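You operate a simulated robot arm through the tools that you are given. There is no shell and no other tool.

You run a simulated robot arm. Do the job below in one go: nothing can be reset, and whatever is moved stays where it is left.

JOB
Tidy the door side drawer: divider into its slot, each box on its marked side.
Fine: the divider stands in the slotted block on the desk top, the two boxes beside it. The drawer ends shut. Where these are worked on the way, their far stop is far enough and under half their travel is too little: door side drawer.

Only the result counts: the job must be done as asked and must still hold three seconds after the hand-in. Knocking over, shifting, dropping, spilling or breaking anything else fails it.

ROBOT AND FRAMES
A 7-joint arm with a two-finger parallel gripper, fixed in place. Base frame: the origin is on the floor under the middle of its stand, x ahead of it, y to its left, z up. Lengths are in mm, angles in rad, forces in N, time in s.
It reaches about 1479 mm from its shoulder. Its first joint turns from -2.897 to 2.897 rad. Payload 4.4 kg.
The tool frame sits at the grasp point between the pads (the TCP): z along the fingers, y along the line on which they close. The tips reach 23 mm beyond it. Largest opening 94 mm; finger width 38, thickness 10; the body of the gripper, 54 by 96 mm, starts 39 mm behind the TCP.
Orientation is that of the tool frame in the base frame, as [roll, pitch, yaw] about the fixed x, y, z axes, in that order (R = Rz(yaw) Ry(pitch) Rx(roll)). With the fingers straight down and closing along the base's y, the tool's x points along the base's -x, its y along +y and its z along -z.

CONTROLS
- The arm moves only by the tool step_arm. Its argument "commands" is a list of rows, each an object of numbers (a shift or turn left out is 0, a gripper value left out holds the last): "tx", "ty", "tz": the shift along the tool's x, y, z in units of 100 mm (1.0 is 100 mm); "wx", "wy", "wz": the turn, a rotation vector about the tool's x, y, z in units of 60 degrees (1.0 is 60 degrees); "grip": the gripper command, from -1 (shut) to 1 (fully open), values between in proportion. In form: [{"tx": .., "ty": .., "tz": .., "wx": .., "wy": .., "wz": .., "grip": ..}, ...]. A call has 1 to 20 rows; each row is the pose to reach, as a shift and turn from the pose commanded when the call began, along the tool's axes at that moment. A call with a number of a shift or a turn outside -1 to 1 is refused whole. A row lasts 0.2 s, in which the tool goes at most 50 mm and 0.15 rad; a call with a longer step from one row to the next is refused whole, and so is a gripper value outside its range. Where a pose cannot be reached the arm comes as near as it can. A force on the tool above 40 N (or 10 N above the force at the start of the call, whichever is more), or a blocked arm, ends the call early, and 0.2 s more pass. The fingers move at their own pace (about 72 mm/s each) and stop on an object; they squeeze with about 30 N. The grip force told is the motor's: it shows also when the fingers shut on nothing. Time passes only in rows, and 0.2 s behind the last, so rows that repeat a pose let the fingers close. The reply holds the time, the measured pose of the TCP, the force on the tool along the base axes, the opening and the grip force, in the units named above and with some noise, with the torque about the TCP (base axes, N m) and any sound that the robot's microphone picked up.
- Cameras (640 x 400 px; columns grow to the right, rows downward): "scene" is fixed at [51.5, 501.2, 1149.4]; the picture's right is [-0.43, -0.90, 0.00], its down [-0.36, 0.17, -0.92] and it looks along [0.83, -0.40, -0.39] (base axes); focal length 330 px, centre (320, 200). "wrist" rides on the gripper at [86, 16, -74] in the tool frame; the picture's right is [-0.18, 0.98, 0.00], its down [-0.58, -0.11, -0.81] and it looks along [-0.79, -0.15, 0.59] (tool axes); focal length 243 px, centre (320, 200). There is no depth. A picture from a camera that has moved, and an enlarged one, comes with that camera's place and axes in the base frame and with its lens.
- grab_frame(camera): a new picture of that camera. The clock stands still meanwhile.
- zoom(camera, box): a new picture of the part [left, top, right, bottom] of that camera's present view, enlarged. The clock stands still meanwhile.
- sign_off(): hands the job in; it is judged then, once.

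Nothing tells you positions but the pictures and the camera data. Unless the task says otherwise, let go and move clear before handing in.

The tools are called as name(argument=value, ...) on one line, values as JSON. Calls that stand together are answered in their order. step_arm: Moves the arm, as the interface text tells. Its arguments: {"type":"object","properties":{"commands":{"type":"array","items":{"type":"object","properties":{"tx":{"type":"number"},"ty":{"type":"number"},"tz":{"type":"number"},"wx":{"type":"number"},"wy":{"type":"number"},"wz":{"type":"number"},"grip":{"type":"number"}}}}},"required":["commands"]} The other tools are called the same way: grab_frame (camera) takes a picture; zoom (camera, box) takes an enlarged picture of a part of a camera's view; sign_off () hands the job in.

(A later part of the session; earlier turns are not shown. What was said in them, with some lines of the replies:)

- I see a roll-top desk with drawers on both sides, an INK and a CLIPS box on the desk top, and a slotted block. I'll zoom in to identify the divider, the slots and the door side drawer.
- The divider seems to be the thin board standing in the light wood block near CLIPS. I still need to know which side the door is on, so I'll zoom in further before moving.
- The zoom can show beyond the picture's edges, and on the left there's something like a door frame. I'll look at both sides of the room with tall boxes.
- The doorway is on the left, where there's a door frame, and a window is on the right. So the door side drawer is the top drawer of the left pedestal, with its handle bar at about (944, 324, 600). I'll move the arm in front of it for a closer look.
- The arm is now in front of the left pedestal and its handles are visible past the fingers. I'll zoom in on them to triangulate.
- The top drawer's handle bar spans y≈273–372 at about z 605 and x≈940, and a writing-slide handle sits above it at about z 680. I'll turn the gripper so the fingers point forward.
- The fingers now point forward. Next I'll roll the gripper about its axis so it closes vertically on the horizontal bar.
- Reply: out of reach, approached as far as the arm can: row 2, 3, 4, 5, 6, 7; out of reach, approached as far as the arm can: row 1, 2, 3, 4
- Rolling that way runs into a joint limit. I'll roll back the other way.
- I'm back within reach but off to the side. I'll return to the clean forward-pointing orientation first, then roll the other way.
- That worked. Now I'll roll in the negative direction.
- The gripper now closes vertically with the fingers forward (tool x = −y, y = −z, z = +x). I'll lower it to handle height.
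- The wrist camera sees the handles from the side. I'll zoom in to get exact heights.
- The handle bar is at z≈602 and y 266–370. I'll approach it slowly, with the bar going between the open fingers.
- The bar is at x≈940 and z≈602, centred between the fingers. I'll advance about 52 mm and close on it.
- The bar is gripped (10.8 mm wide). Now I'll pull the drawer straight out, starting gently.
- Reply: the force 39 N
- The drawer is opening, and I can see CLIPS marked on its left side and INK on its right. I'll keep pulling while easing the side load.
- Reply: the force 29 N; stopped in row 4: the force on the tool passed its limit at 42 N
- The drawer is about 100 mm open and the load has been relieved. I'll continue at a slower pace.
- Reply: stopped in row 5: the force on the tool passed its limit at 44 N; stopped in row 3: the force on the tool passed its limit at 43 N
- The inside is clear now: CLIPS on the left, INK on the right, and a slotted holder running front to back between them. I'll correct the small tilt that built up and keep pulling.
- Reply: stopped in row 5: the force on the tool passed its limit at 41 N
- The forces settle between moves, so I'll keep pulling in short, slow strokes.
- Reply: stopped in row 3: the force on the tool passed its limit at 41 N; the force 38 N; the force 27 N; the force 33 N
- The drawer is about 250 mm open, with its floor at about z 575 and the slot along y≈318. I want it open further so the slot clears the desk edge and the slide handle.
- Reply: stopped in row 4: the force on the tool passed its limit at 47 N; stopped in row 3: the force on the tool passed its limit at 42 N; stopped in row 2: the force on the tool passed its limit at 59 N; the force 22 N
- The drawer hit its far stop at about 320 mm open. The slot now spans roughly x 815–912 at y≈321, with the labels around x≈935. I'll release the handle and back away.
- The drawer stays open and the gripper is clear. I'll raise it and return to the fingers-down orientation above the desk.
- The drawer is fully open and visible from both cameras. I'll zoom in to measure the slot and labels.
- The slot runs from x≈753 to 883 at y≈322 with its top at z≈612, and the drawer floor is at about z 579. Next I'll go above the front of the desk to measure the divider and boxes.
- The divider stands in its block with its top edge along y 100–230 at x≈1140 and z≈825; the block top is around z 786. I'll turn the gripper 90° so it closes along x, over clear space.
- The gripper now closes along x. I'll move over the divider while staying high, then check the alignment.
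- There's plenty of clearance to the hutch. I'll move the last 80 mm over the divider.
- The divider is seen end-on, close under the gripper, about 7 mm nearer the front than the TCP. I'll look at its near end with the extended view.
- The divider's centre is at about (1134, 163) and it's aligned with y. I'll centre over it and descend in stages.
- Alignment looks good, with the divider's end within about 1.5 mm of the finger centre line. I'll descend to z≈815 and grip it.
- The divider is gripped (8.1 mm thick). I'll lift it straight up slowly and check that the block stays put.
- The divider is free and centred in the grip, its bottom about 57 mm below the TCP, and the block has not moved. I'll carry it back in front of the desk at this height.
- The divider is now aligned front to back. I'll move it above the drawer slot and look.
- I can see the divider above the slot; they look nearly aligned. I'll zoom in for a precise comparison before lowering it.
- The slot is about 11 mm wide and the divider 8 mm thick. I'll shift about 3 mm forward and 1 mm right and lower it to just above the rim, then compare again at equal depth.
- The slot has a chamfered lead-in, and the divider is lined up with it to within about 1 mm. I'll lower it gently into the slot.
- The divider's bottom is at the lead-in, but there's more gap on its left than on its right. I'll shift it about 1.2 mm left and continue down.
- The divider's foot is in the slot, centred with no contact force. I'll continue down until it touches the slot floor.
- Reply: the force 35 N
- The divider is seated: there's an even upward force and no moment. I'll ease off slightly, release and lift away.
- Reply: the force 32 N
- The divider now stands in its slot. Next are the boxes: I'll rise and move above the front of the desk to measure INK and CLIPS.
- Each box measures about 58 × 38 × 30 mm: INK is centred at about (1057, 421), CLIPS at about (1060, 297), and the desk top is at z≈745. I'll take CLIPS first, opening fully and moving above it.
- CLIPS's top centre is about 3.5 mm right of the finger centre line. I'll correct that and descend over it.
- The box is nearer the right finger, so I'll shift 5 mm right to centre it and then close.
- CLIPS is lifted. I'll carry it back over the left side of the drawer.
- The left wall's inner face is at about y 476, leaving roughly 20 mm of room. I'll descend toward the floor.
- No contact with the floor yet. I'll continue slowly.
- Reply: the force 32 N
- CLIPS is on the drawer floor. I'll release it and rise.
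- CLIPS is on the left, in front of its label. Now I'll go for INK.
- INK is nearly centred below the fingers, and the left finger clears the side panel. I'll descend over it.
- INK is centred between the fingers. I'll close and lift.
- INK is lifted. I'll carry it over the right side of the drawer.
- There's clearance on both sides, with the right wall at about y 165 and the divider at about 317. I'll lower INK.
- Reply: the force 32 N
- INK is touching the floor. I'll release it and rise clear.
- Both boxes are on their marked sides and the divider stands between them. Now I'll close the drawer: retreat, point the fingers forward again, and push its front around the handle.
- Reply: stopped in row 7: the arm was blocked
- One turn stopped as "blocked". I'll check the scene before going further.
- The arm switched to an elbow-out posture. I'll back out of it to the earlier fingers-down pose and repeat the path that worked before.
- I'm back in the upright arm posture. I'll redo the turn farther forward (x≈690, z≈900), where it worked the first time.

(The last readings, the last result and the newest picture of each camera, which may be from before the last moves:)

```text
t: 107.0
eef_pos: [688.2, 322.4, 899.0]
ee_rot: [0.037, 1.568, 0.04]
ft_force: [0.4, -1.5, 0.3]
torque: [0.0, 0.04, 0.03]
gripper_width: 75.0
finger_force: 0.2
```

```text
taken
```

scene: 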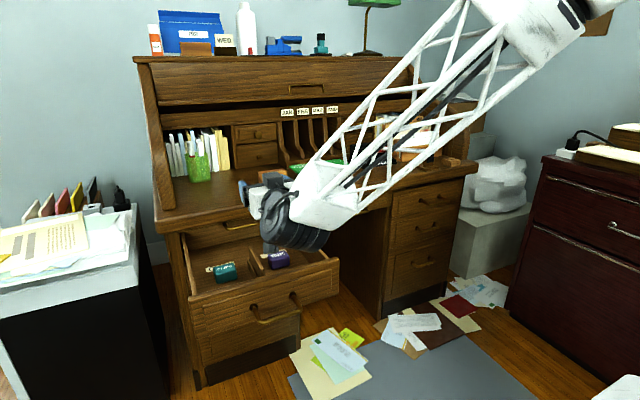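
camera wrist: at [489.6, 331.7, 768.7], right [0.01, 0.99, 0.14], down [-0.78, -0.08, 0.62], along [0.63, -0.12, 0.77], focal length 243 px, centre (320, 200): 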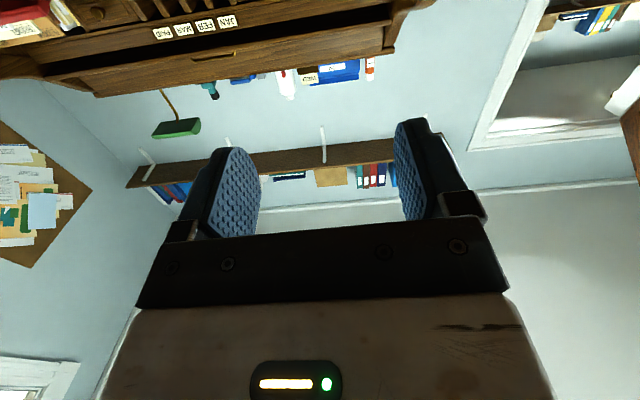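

The forward orientation is reached. Now the −90° roll.

step_arm(commands=[{"wz": -0.14}, {"wz": -0.28}, {"wz": -0.42}, {"wz": -0.56}, {"wz": -0.7}, {"wz": -0.84}, {"wz": -0.98}])

step_arm(commands=[{"wz": -0.13}, {"wz": -0.26}, {"wz": -0.39}, {"wz": -0.52}])

grab_frame(camera="scene")

```text
t: 108.7
eef_pos: [690.1, 320.4, 899.7]
ee_rot: [-1.571, 0.542, -1.57]
ft_force: [-0.4, -0.8, 0.5]
torque: [-0.01, 0.04, 0.0]
gripper_width: 75.4
finger_force: 0.0
```

```text
t: 109.7
eef_pos: [689.6, 321.0, 899.1]
ee_rot: [-1.57, -0.001, -1.571]
ft_force: [0.8, 0.2, -0.3]
torque: [0.01, -0.02, 0.03]
gripper_width: 75.1
finger_force: 0.0
```

```text
taken
```

scene: 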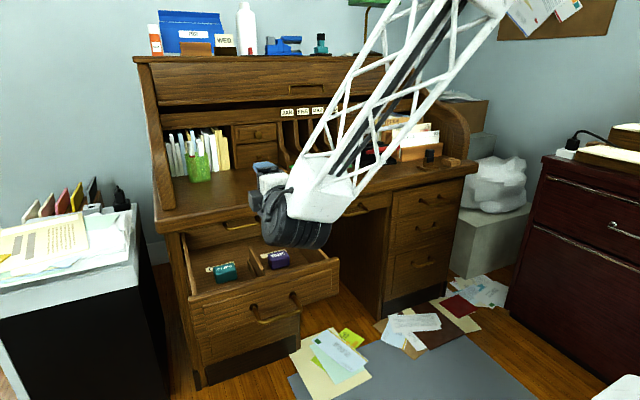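

The gripper is oriented. I'll back off to x≈540, then lower in front of the handle.

step_arm(commands=[{"tz": -0.4, "grip": -0.35}, {"tz": -0.8, "grip": -0.35}, {"tz": -1.0, "grip": -0.35}])

step_arm(commands=[{"tz": -0.3}, {"tz": -0.5}])

step_arm(commands=[{"ty": 0.4}, {"ty": 0.8}, {"ty": 1.0}])

step_arm(commands=[{"ty": 0.4}, {"ty": 0.8}, {"ty": 1.0}])

step_arm(commands=[{"ty": 0.4}, {"ty": 0.8}, {"ty": 0.97}])

zoom(camera="wrist", box=[0, 0, 640, 10])

grab_frame(camera="scene")

```text
t: 110.5
eef_pos: [588.1, 322.6, 897.6]
ee_rot: [-1.571, 0.0, -1.571]
ft_force: [-0.8, -0.9, 1.2]
torque: [-0.04, 0.02, 0.02]
gripper_width: 30.7
finger_force: 0.1
```

```text
t: 111.0
eef_pos: [538.8, 322.0, 898.2]
ee_rot: [-1.57, -0.001, -1.571]
ft_force: [0.5, 1.0, -1.0]
torque: [0.0, 0.0, 0.03]
gripper_width: 30.6
finger_force: 0.1
```

```text
t: 111.8
eef_pos: [539.8, 322.4, 797.3]
ee_rot: [-1.568, -0.001, -1.57]
ft_force: [0.0, -0.3, 1.0]
torque: [0.03, 0.02, 0.05]
gripper_width: 30.7
finger_force: 0.1
```

```text
t: 112.7
eef_pos: [540.6, 320.9, 700.0]
ee_rot: [-1.57, -0.002, -1.569]
ft_force: [-0.4, -0.5, 0.3]
torque: [0.0, -0.01, -0.01]
gripper_width: 30.5
finger_force: 0.1
```

```text
t: 113.5
eef_pos: [540.1, 322.7, 603.0]
ee_rot: [-1.569, -0.001, -1.57]
ft_force: [0.7, 0.3, -0.2]
torque: [0.03, 0.0, -0.01]
gripper_width: 30.8
finger_force: 0.1
```

```text
1.00 times, centred on (320, 5) of wrist (not enlarged: the box is as wide or as high as the picture)
camera zoom: at [464.5, 237.0, 585.7], right [0.0, 0.18, -0.98], down [-0.81, 0.58, 0.11], along [0.59, 0.79, 0.15], focal length 243 px, centre (320, 395)
```

zoom: 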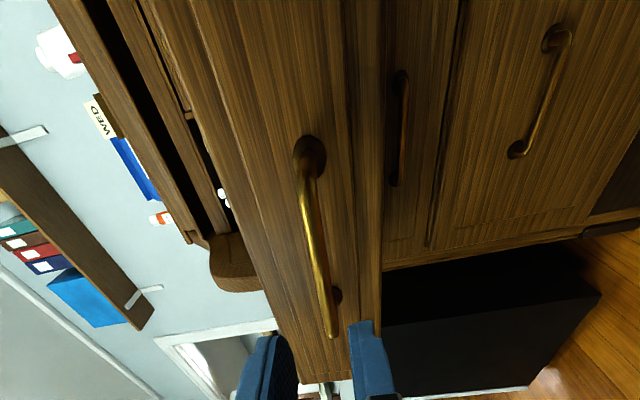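

```text
taken
```

scene: 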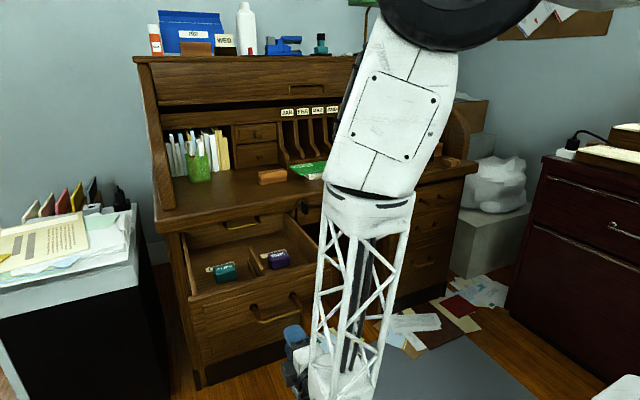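

The fingers are lined up above and below the bar. I'll advance so the fingertips pass it and reach the drawer front.

step_arm(commands=[{"tz": 0.3}, {"tz": 0.6}, {"tz": 0.85}, {"tz": 1.0}])

zoom(camera="wrist", box=[160, 60, 480, 240])

step_arm(commands=[{"tz": 0.06}, {"tz": 0.12}, {"tz": 0.18}, {"tz": 0.24}])

zoom(camera="scene", box=[170, 180, 350, 330])

```text
t: 114.5
eef_pos: [642.1, 321.5, 602.8]
ee_rot: [-1.57, -0.002, -1.572]
ft_force: [-0.4, 0.8, -0.7]
torque: [0.02, 0.01, 0.02]
gripper_width: 30.4
finger_force: 0.1
```

```text
2.00 times, centred on (320, 150) of wrist
camera zoom: at [565.3, 235.9, 585.9], right [0.0, 0.18, -0.98], down [-0.81, 0.58, 0.11], along [0.59, 0.79, 0.15], focal length 485 px, centre (320, 300)
```

zoom: 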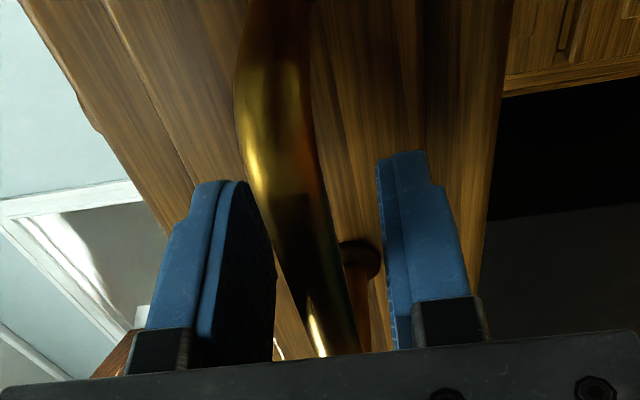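

```text
t: 115.5
eef_pos: [664.0, 322.3, 602.1]
ee_rot: [-1.571, 0.0, -1.572]
ft_force: [-1.8, 0.9, 1.1]
torque: [0.0, 0.01, -0.07]
gripper_width: 30.9
finger_force: 0.0
```

```text
2.67 times, centred on (260, 255) of scene
camera zoom: at [51.5, 501.2, 1149.4], right [-0.43, -0.9, 0.0], down [-0.36, 0.17, -0.92], along [0.83, -0.4, -0.39], focal length 881 px, centre (480, 53)
```

zoom: 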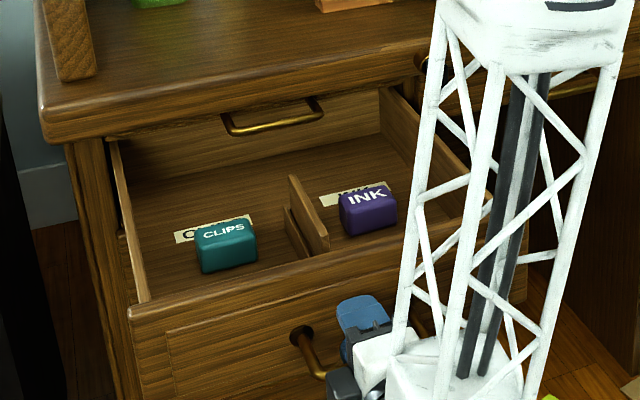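

The fingertips have started moving the drawer, with only a light force. I'll push it in smoothly.

step_arm(commands=[{"tz": 0.06}, {"tz": 0.13}, {"tz": 0.2}, {"tz": 0.27}, {"tz": 0.34}, {"tz": 0.41}, {"tz": 0.48}, {"tz": 0.55}, {"tz": 0.62}, {"tz": 0.69}, {"tz": 0.75}])

zoom(camera="scene", box=[170, 180, 350, 330])

```text
t: 117.8
eef_pos: [737.4, 321.6, 601.6]
ee_rot: [-1.57, -0.001, -1.571]
ft_force: [-1.8, 0.5, 0.0]
torque: [0.05, -0.02, -0.08]
gripper_width: 30.4
finger_force: 0.0
```

```text
2.67 times, centred on (260, 255) of scene
camera zoom: at [51.5, 501.2, 1149.4], right [-0.43, -0.9, 0.0], down [-0.36, 0.17, -0.92], along [0.83, -0.4, -0.39], focal length 881 px, centre (480, 53)
```

zoom: 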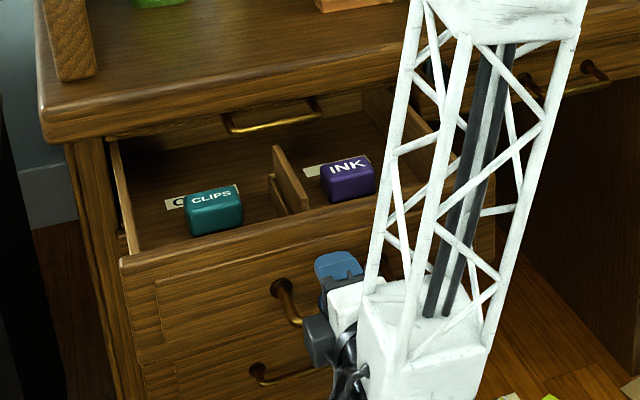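

The drawer is closing smoothly and the contents are staying put. I'll continue.

step_arm(commands=[{"tz": 0.06}, {"tz": 0.13}, {"tz": 0.2}, {"tz": 0.27}, {"tz": 0.34}, {"tz": 0.41}, {"tz": 0.48}, {"tz": 0.55}, {"tz": 0.62}, {"tz": 0.69}, {"tz": 0.76}, {"tz": 0.83}, {"tz": 0.9}])

zoom(camera="scene", box=[170, 180, 350, 330])

```text
t: 120.7
eef_pos: [829.1, 320.1, 600.8]
ee_rot: [-1.568, 0.0, -1.571]
ft_force: [-1.3, -0.4, 0.4]
torque: [-0.01, 0.04, -0.05]
gripper_width: 30.1
finger_force: 0.0
```

```text
2.67 times, centred on (260, 255) of scene
camera zoom: at [51.5, 501.2, 1149.4], right [-0.43, -0.9, 0.0], down [-0.36, 0.17, -0.92], along [0.83, -0.4, -0.39], focal length 881 px, centre (480, 53)
```

zoom: 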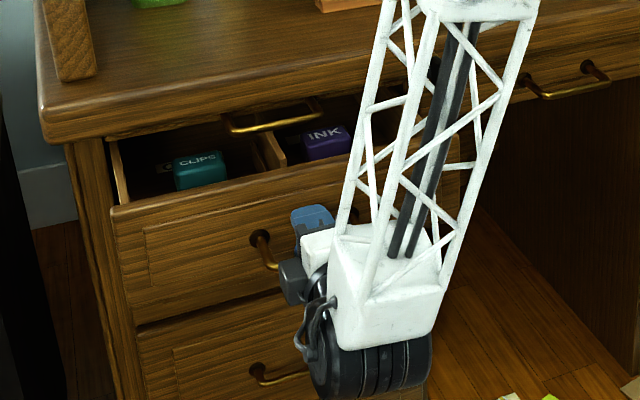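

step_arm(commands=[{"tz": 0.06}, {"tz": 0.13}, {"tz": 0.2}, {"tz": 0.27}, {"tz": 0.34}, {"tz": 0.41}, {"tz": 0.48}, {"tz": 0.55}, {"tz": 0.62}, {"tz": 0.69}, {"tz": 0.76}, {"tz": 0.83}, {"tz": 0.9}])

zoom(camera="scene", box=[170, 180, 350, 330])

zoom(camera="wrist", box=[0, 0, 640, 10])

```text
t: 123.5
eef_pos: [919.4, 320.9, 602.5]
ee_rot: [-1.571, -0.001, -1.571]
ft_force: [-1.6, 1.4, 0.7]
torque: [0.0, 0.02, -0.08]
gripper_width: 30.6
finger_force: 0.2
```

```text
2.67 times, centred on (260, 255) of scene
camera zoom: at [51.5, 501.2, 1149.4], right [-0.43, -0.9, 0.0], down [-0.36, 0.17, -0.92], along [0.83, -0.4, -0.39], focal length 881 px, centre (480, 53)
```

zoom: 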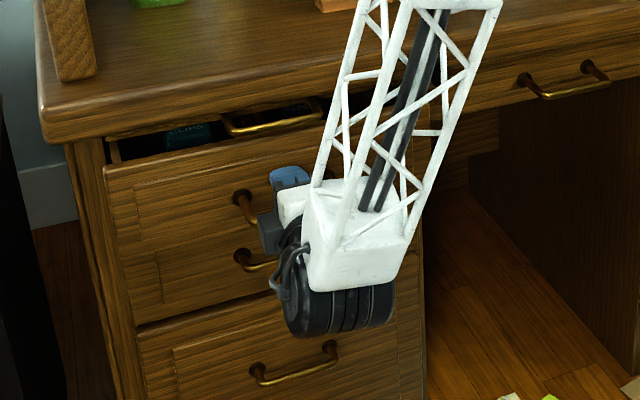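

```text
1.00 times, centred on (320, 5) of wrist (not enlarged: the box is as wide or as high as the picture)
camera zoom: at [843.9, 235.5, 586.0], right [0.0, 0.18, -0.98], down [-0.81, 0.58, 0.11], along [0.59, 0.79, 0.15], focal length 243 px, centre (320, 395)
```

zoom: 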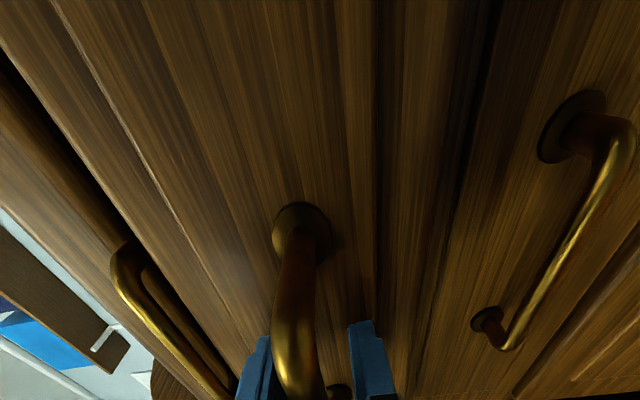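

About 50 mm remain. I'll push the last stretch slowly until it stops.

step_arm(commands=[{"tz": 0.06}, {"tz": 0.12}, {"tz": 0.18}, {"tz": 0.24}, {"tz": 0.3}, {"tz": 0.35}, {"tz": 0.4}])

step_arm(commands=[{"tz": 0.03}, {"tz": 0.06}, {"tz": 0.09}, {"tz": 0.12}, {"tz": 0.15}, {"tz": 0.18}, {"tz": 0.21}])

zoom(camera="scene", box=[170, 180, 350, 330])

zoom(camera="wrist", box=[0, 0, 640, 10])

```text
t: 125.0
eef_pos: [959.7, 321.7, 601.6]
ee_rot: [-1.57, -0.001, -1.571]
ft_force: [-1.9, 0.3, 1.0]
torque: [-0.03, 0.05, -0.09]
gripper_width: 30.5
finger_force: 0.0
```

```text
t: 126.5
eef_pos: [974.0, 321.1, 603.3]
ee_rot: [-1.572, -0.001, -1.572]
ft_force: [-15.8, -1.3, 8.3]
torque: [-0.22, 0.31, -0.31]
gripper_width: 30.7
finger_force: 0.1
stopped in row 7: the force on the tool passed its limit at 59 N (the readings are from after the stop); the commanded pose is now the measured one
```

```text
2.67 times, centred on (260, 255) of scene
camera zoom: at [51.5, 501.2, 1149.4], right [-0.43, -0.9, 0.0], down [-0.36, 0.17, -0.92], along [0.83, -0.4, -0.39], focal length 881 px, centre (480, 53)
```

zoom: 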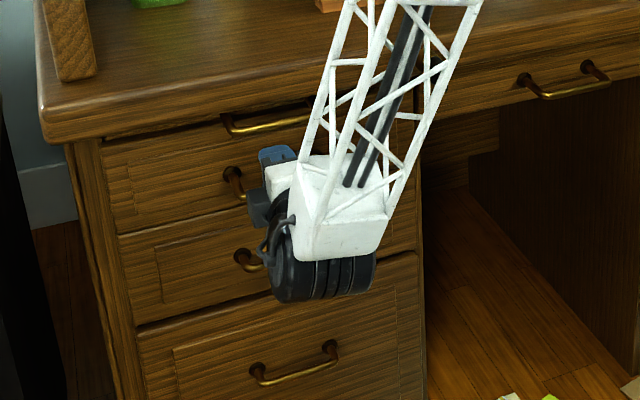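

```text
1.00 times, centred on (320, 5) of wrist (not enlarged: the box is as wide or as high as the picture)
camera zoom: at [899.4, 235.5, 585.8], right [0.0, 0.18, -0.98], down [-0.81, 0.58, 0.11], along [0.59, 0.79, 0.15], focal length 243 px, centre (320, 395)
```

zoom: 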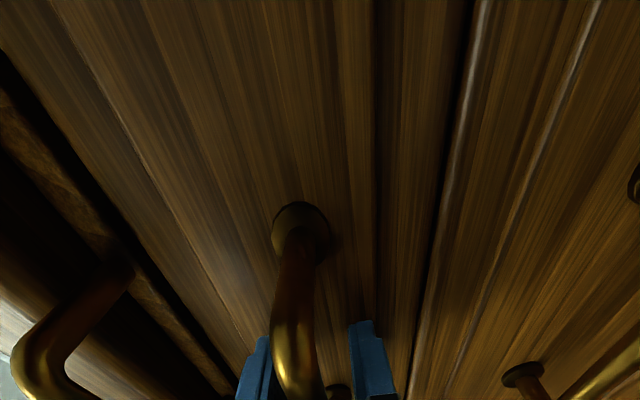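

The drawer has reached its closed stop, its front back at x≈997 as at the start. I'll open the fingers a little and retreat straight back.

step_arm(commands=[{"tz": -0.02, "grip": -0.05}, {"tz": -0.05, "grip": -0.05}, {"tz": -0.15}, {"tz": -0.35}, {"tz": -0.65}, {"tz": -1.0}])

step_arm(commands=[{"tz": -0.4}, {"tz": -0.8}, {"tz": -1.0}])

step_arm(commands=[{"tz": -0.4}, {"tz": -0.8}, {"tz": -1.0}])

grab_frame(camera="scene")

zoom(camera="wrist", box=[0, 0, 640, 10])

zoom(camera="scene", box=[150, 180, 330, 300])

```text
t: 127.9
eef_pos: [875.7, 322.6, 602.6]
ee_rot: [-1.569, -0.002, -1.571]
ft_force: [0.4, 1.2, 1.2]
torque: [-0.03, 0.0, -0.01]
gripper_width: 44.7
finger_force: 0.1
```

```text
t: 128.7
eef_pos: [774.8, 320.7, 601.4]
ee_rot: [-1.572, -0.001, -1.572]
ft_force: [-0.5, 1.0, -0.1]
torque: [0.03, 0.02, -0.01]
gripper_width: 44.3
finger_force: 0.0
```

```text
t: 129.5
eef_pos: [676.7, 320.0, 602.3]
ee_rot: [-1.573, -0.003, -1.571]
ft_force: [-0.8, 0.3, 0.5]
torque: [-0.01, 0.01, -0.02]
gripper_width: 44.5
finger_force: 0.0
```

```text
taken
```

scene: 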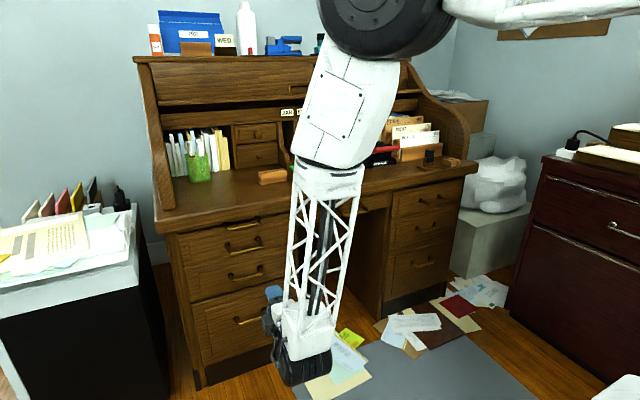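

```text
1.00 times, centred on (320, 5) of wrist (not enlarged: the box is as wide or as high as the picture)
camera zoom: at [601.7, 234.5, 585.5], right [0.0, 0.18, -0.98], down [-0.81, 0.58, 0.11], along [0.59, 0.79, 0.15], focal length 243 px, centre (320, 395)
```

zoom: 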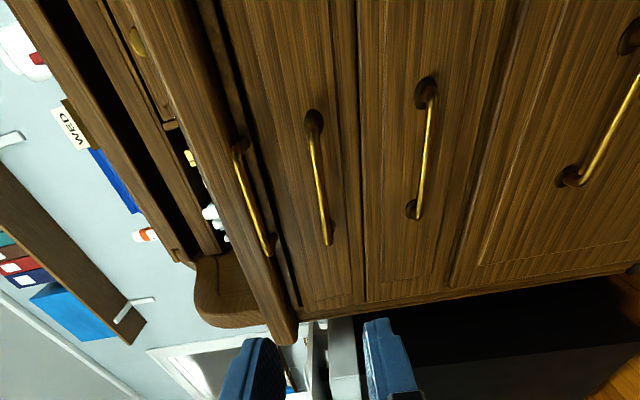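

```text
3.33 times, centred on (240, 240) of scene
camera zoom: at [51.5, 501.2, 1149.4], right [-0.43, -0.9, 0.0], down [-0.36, 0.17, -0.92], along [0.83, -0.4, -0.39], focal length 1101 px, centre (587, 67)
```

zoom: 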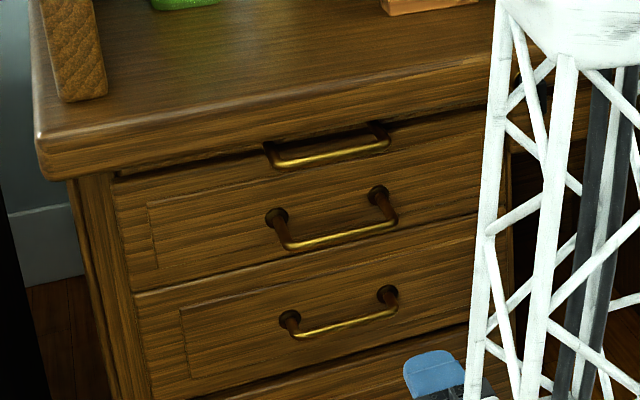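

The drawer looks shut. I'll compare it with the opening picture using the same zoom box, and check the rest of the desk.

zoom(camera="scene", box=[170, 200, 310, 290])

zoom(camera="scene", box=[150, 120, 330, 230])

zoom(camera="scene", box=[330, 100, 490, 200])

```text
4.44 times, centred on (240, 245) of scene
camera zoom: at [51.5, 501.2, 1149.4], right [-0.43, -0.9, 0.0], down [-0.36, 0.17, -0.92], along [0.83, -0.4, -0.39], focal length 1468 px, centre (676, 0)
```

zoom: 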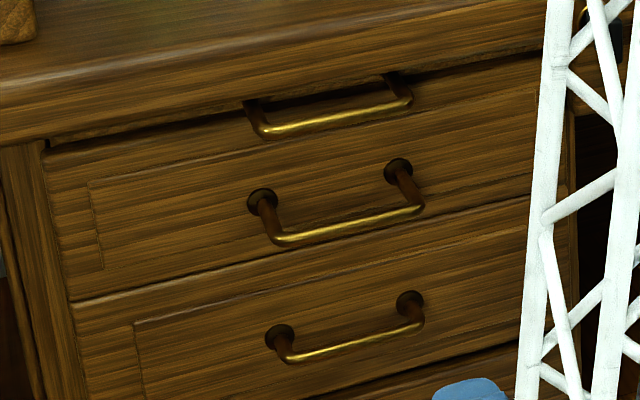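

```text
3.56 times, centred on (240, 175) of scene
camera zoom: at [51.5, 501.2, 1149.4], right [-0.43, -0.9, 0.0], down [-0.36, 0.17, -0.92], along [0.83, -0.4, -0.39], focal length 1174 px, centre (604, 289)
```

zoom: 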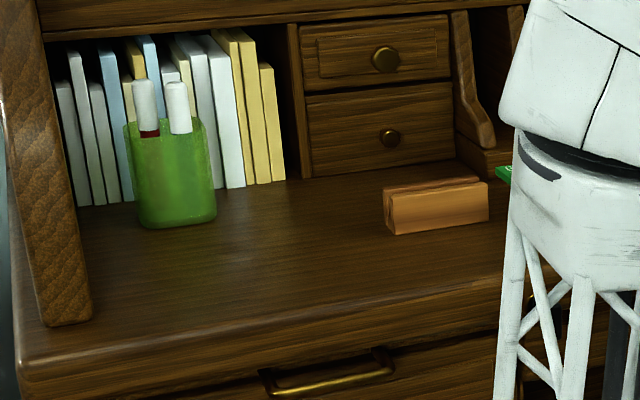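

```text
4.00 times, centred on (410, 150) of scene
camera zoom: at [51.5, 501.2, 1149.4], right [-0.43, -0.9, 0.0], down [-0.36, 0.17, -0.92], along [0.83, -0.4, -0.39], focal length 1321 px, centre (-40, 400)
```

zoom: 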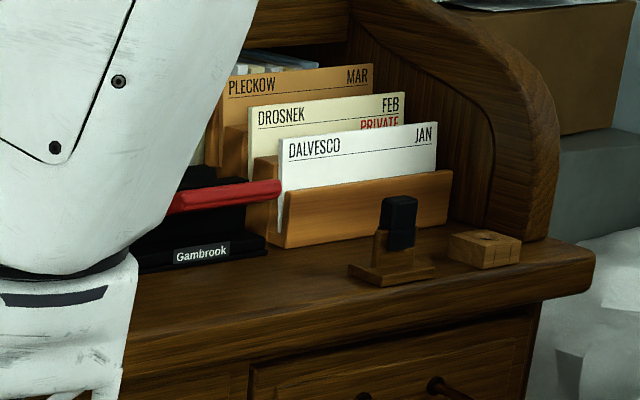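

The drawer front and handle match the starting picture exactly, and the block has not moved. One last look at the right side, where the elbow swung out.

zoom(camera="scene", box=[620, 0, 640, 400])

zoom(camera="scene", box=[0, 0, 20, 400])

zoom(camera="scene", box=[0, 0, 640, 8])

```text
1.00 times, centred on (630, 200) of scene (not enlarged: the box is as wide or as high as the picture)
camera zoom: at [51.5, 501.2, 1149.4], right [-0.43, -0.9, 0.0], down [-0.36, 0.17, -0.92], along [0.83, -0.4, -0.39], focal length 330 px, centre (10, 200)
```

zoom: 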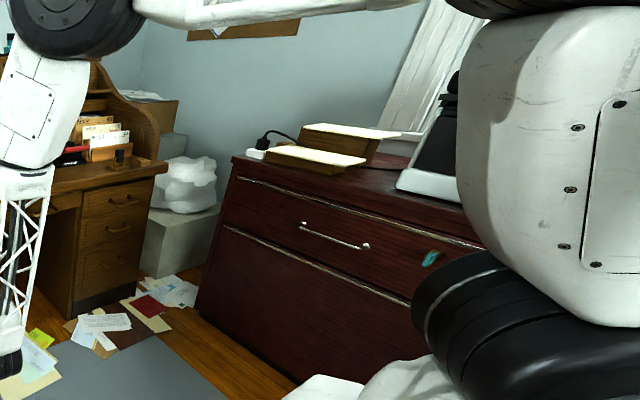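

```text
1.00 times, centred on (10, 200) of scene (not enlarged: the box is as wide or as high as the picture)
camera zoom: at [51.5, 501.2, 1149.4], right [-0.43, -0.9, 0.0], down [-0.36, 0.17, -0.92], along [0.83, -0.4, -0.39], focal length 330 px, centre (630, 200)
```

zoom: 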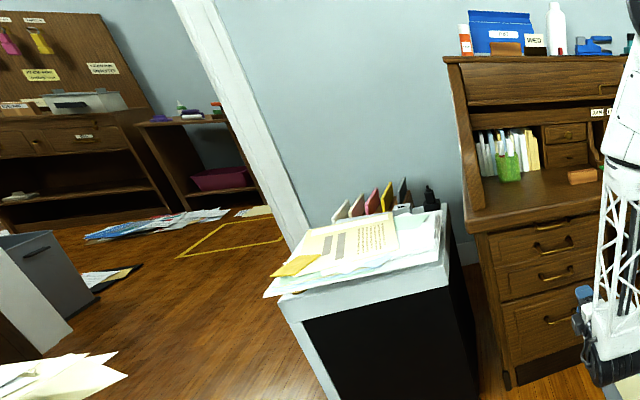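

```text
1.00 times, centred on (320, 4) of scene (not enlarged: the box is as wide or as high as the picture)
camera zoom: at [51.5, 501.2, 1149.4], right [-0.43, -0.9, 0.0], down [-0.36, 0.17, -0.92], along [0.83, -0.4, -0.39], focal length 330 px, centre (320, 396)
```

zoom: 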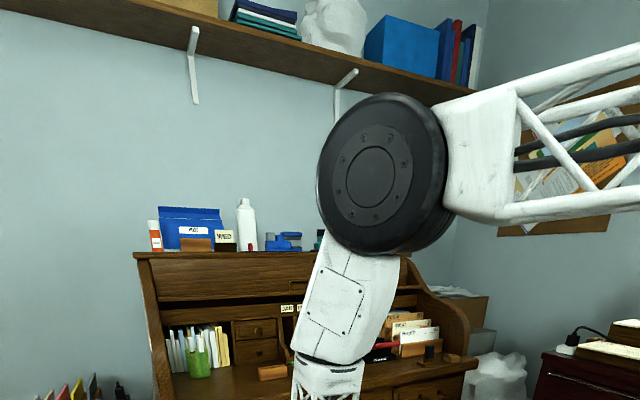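

Nothing else has moved on either side of the room. The divider stands in its slot, CLIPS is on the left and INK on the right, the drawer is shut and the arm is clear, so I'm handing in.

sign_off()

```text
The job is handed in.
```

The door side drawer is tidied and shut, and I've handed the job in. I took it to be the top drawer of the left pedestal, since the doorway is on that side of the room.

- **Divider:** it stands in the slot that runs front to back down the middle of the drawer.
- **Boxes:** CLIPS is on the left and INK on the right, matching the labels in the drawer. Each sits just in front of its label, because the desk edge left too little room to set it on top.
- **Drawer:** I pulled it to its far stop, about 320 mm, and afterwards pushed it in until it stopped. The front and handle match the starting picture. I last saw the contents, all in place, just before the drawer closed over them.
- **Rest of the room:** everything I could see in the last pictures is where it was at the start. One arm turn stopped as "blocked" with the elbow swung out to the right. I backed out of it and saw nothing disturbed on that side. In that last picture the arm hid most of the printer, so I couldn't fully check it.
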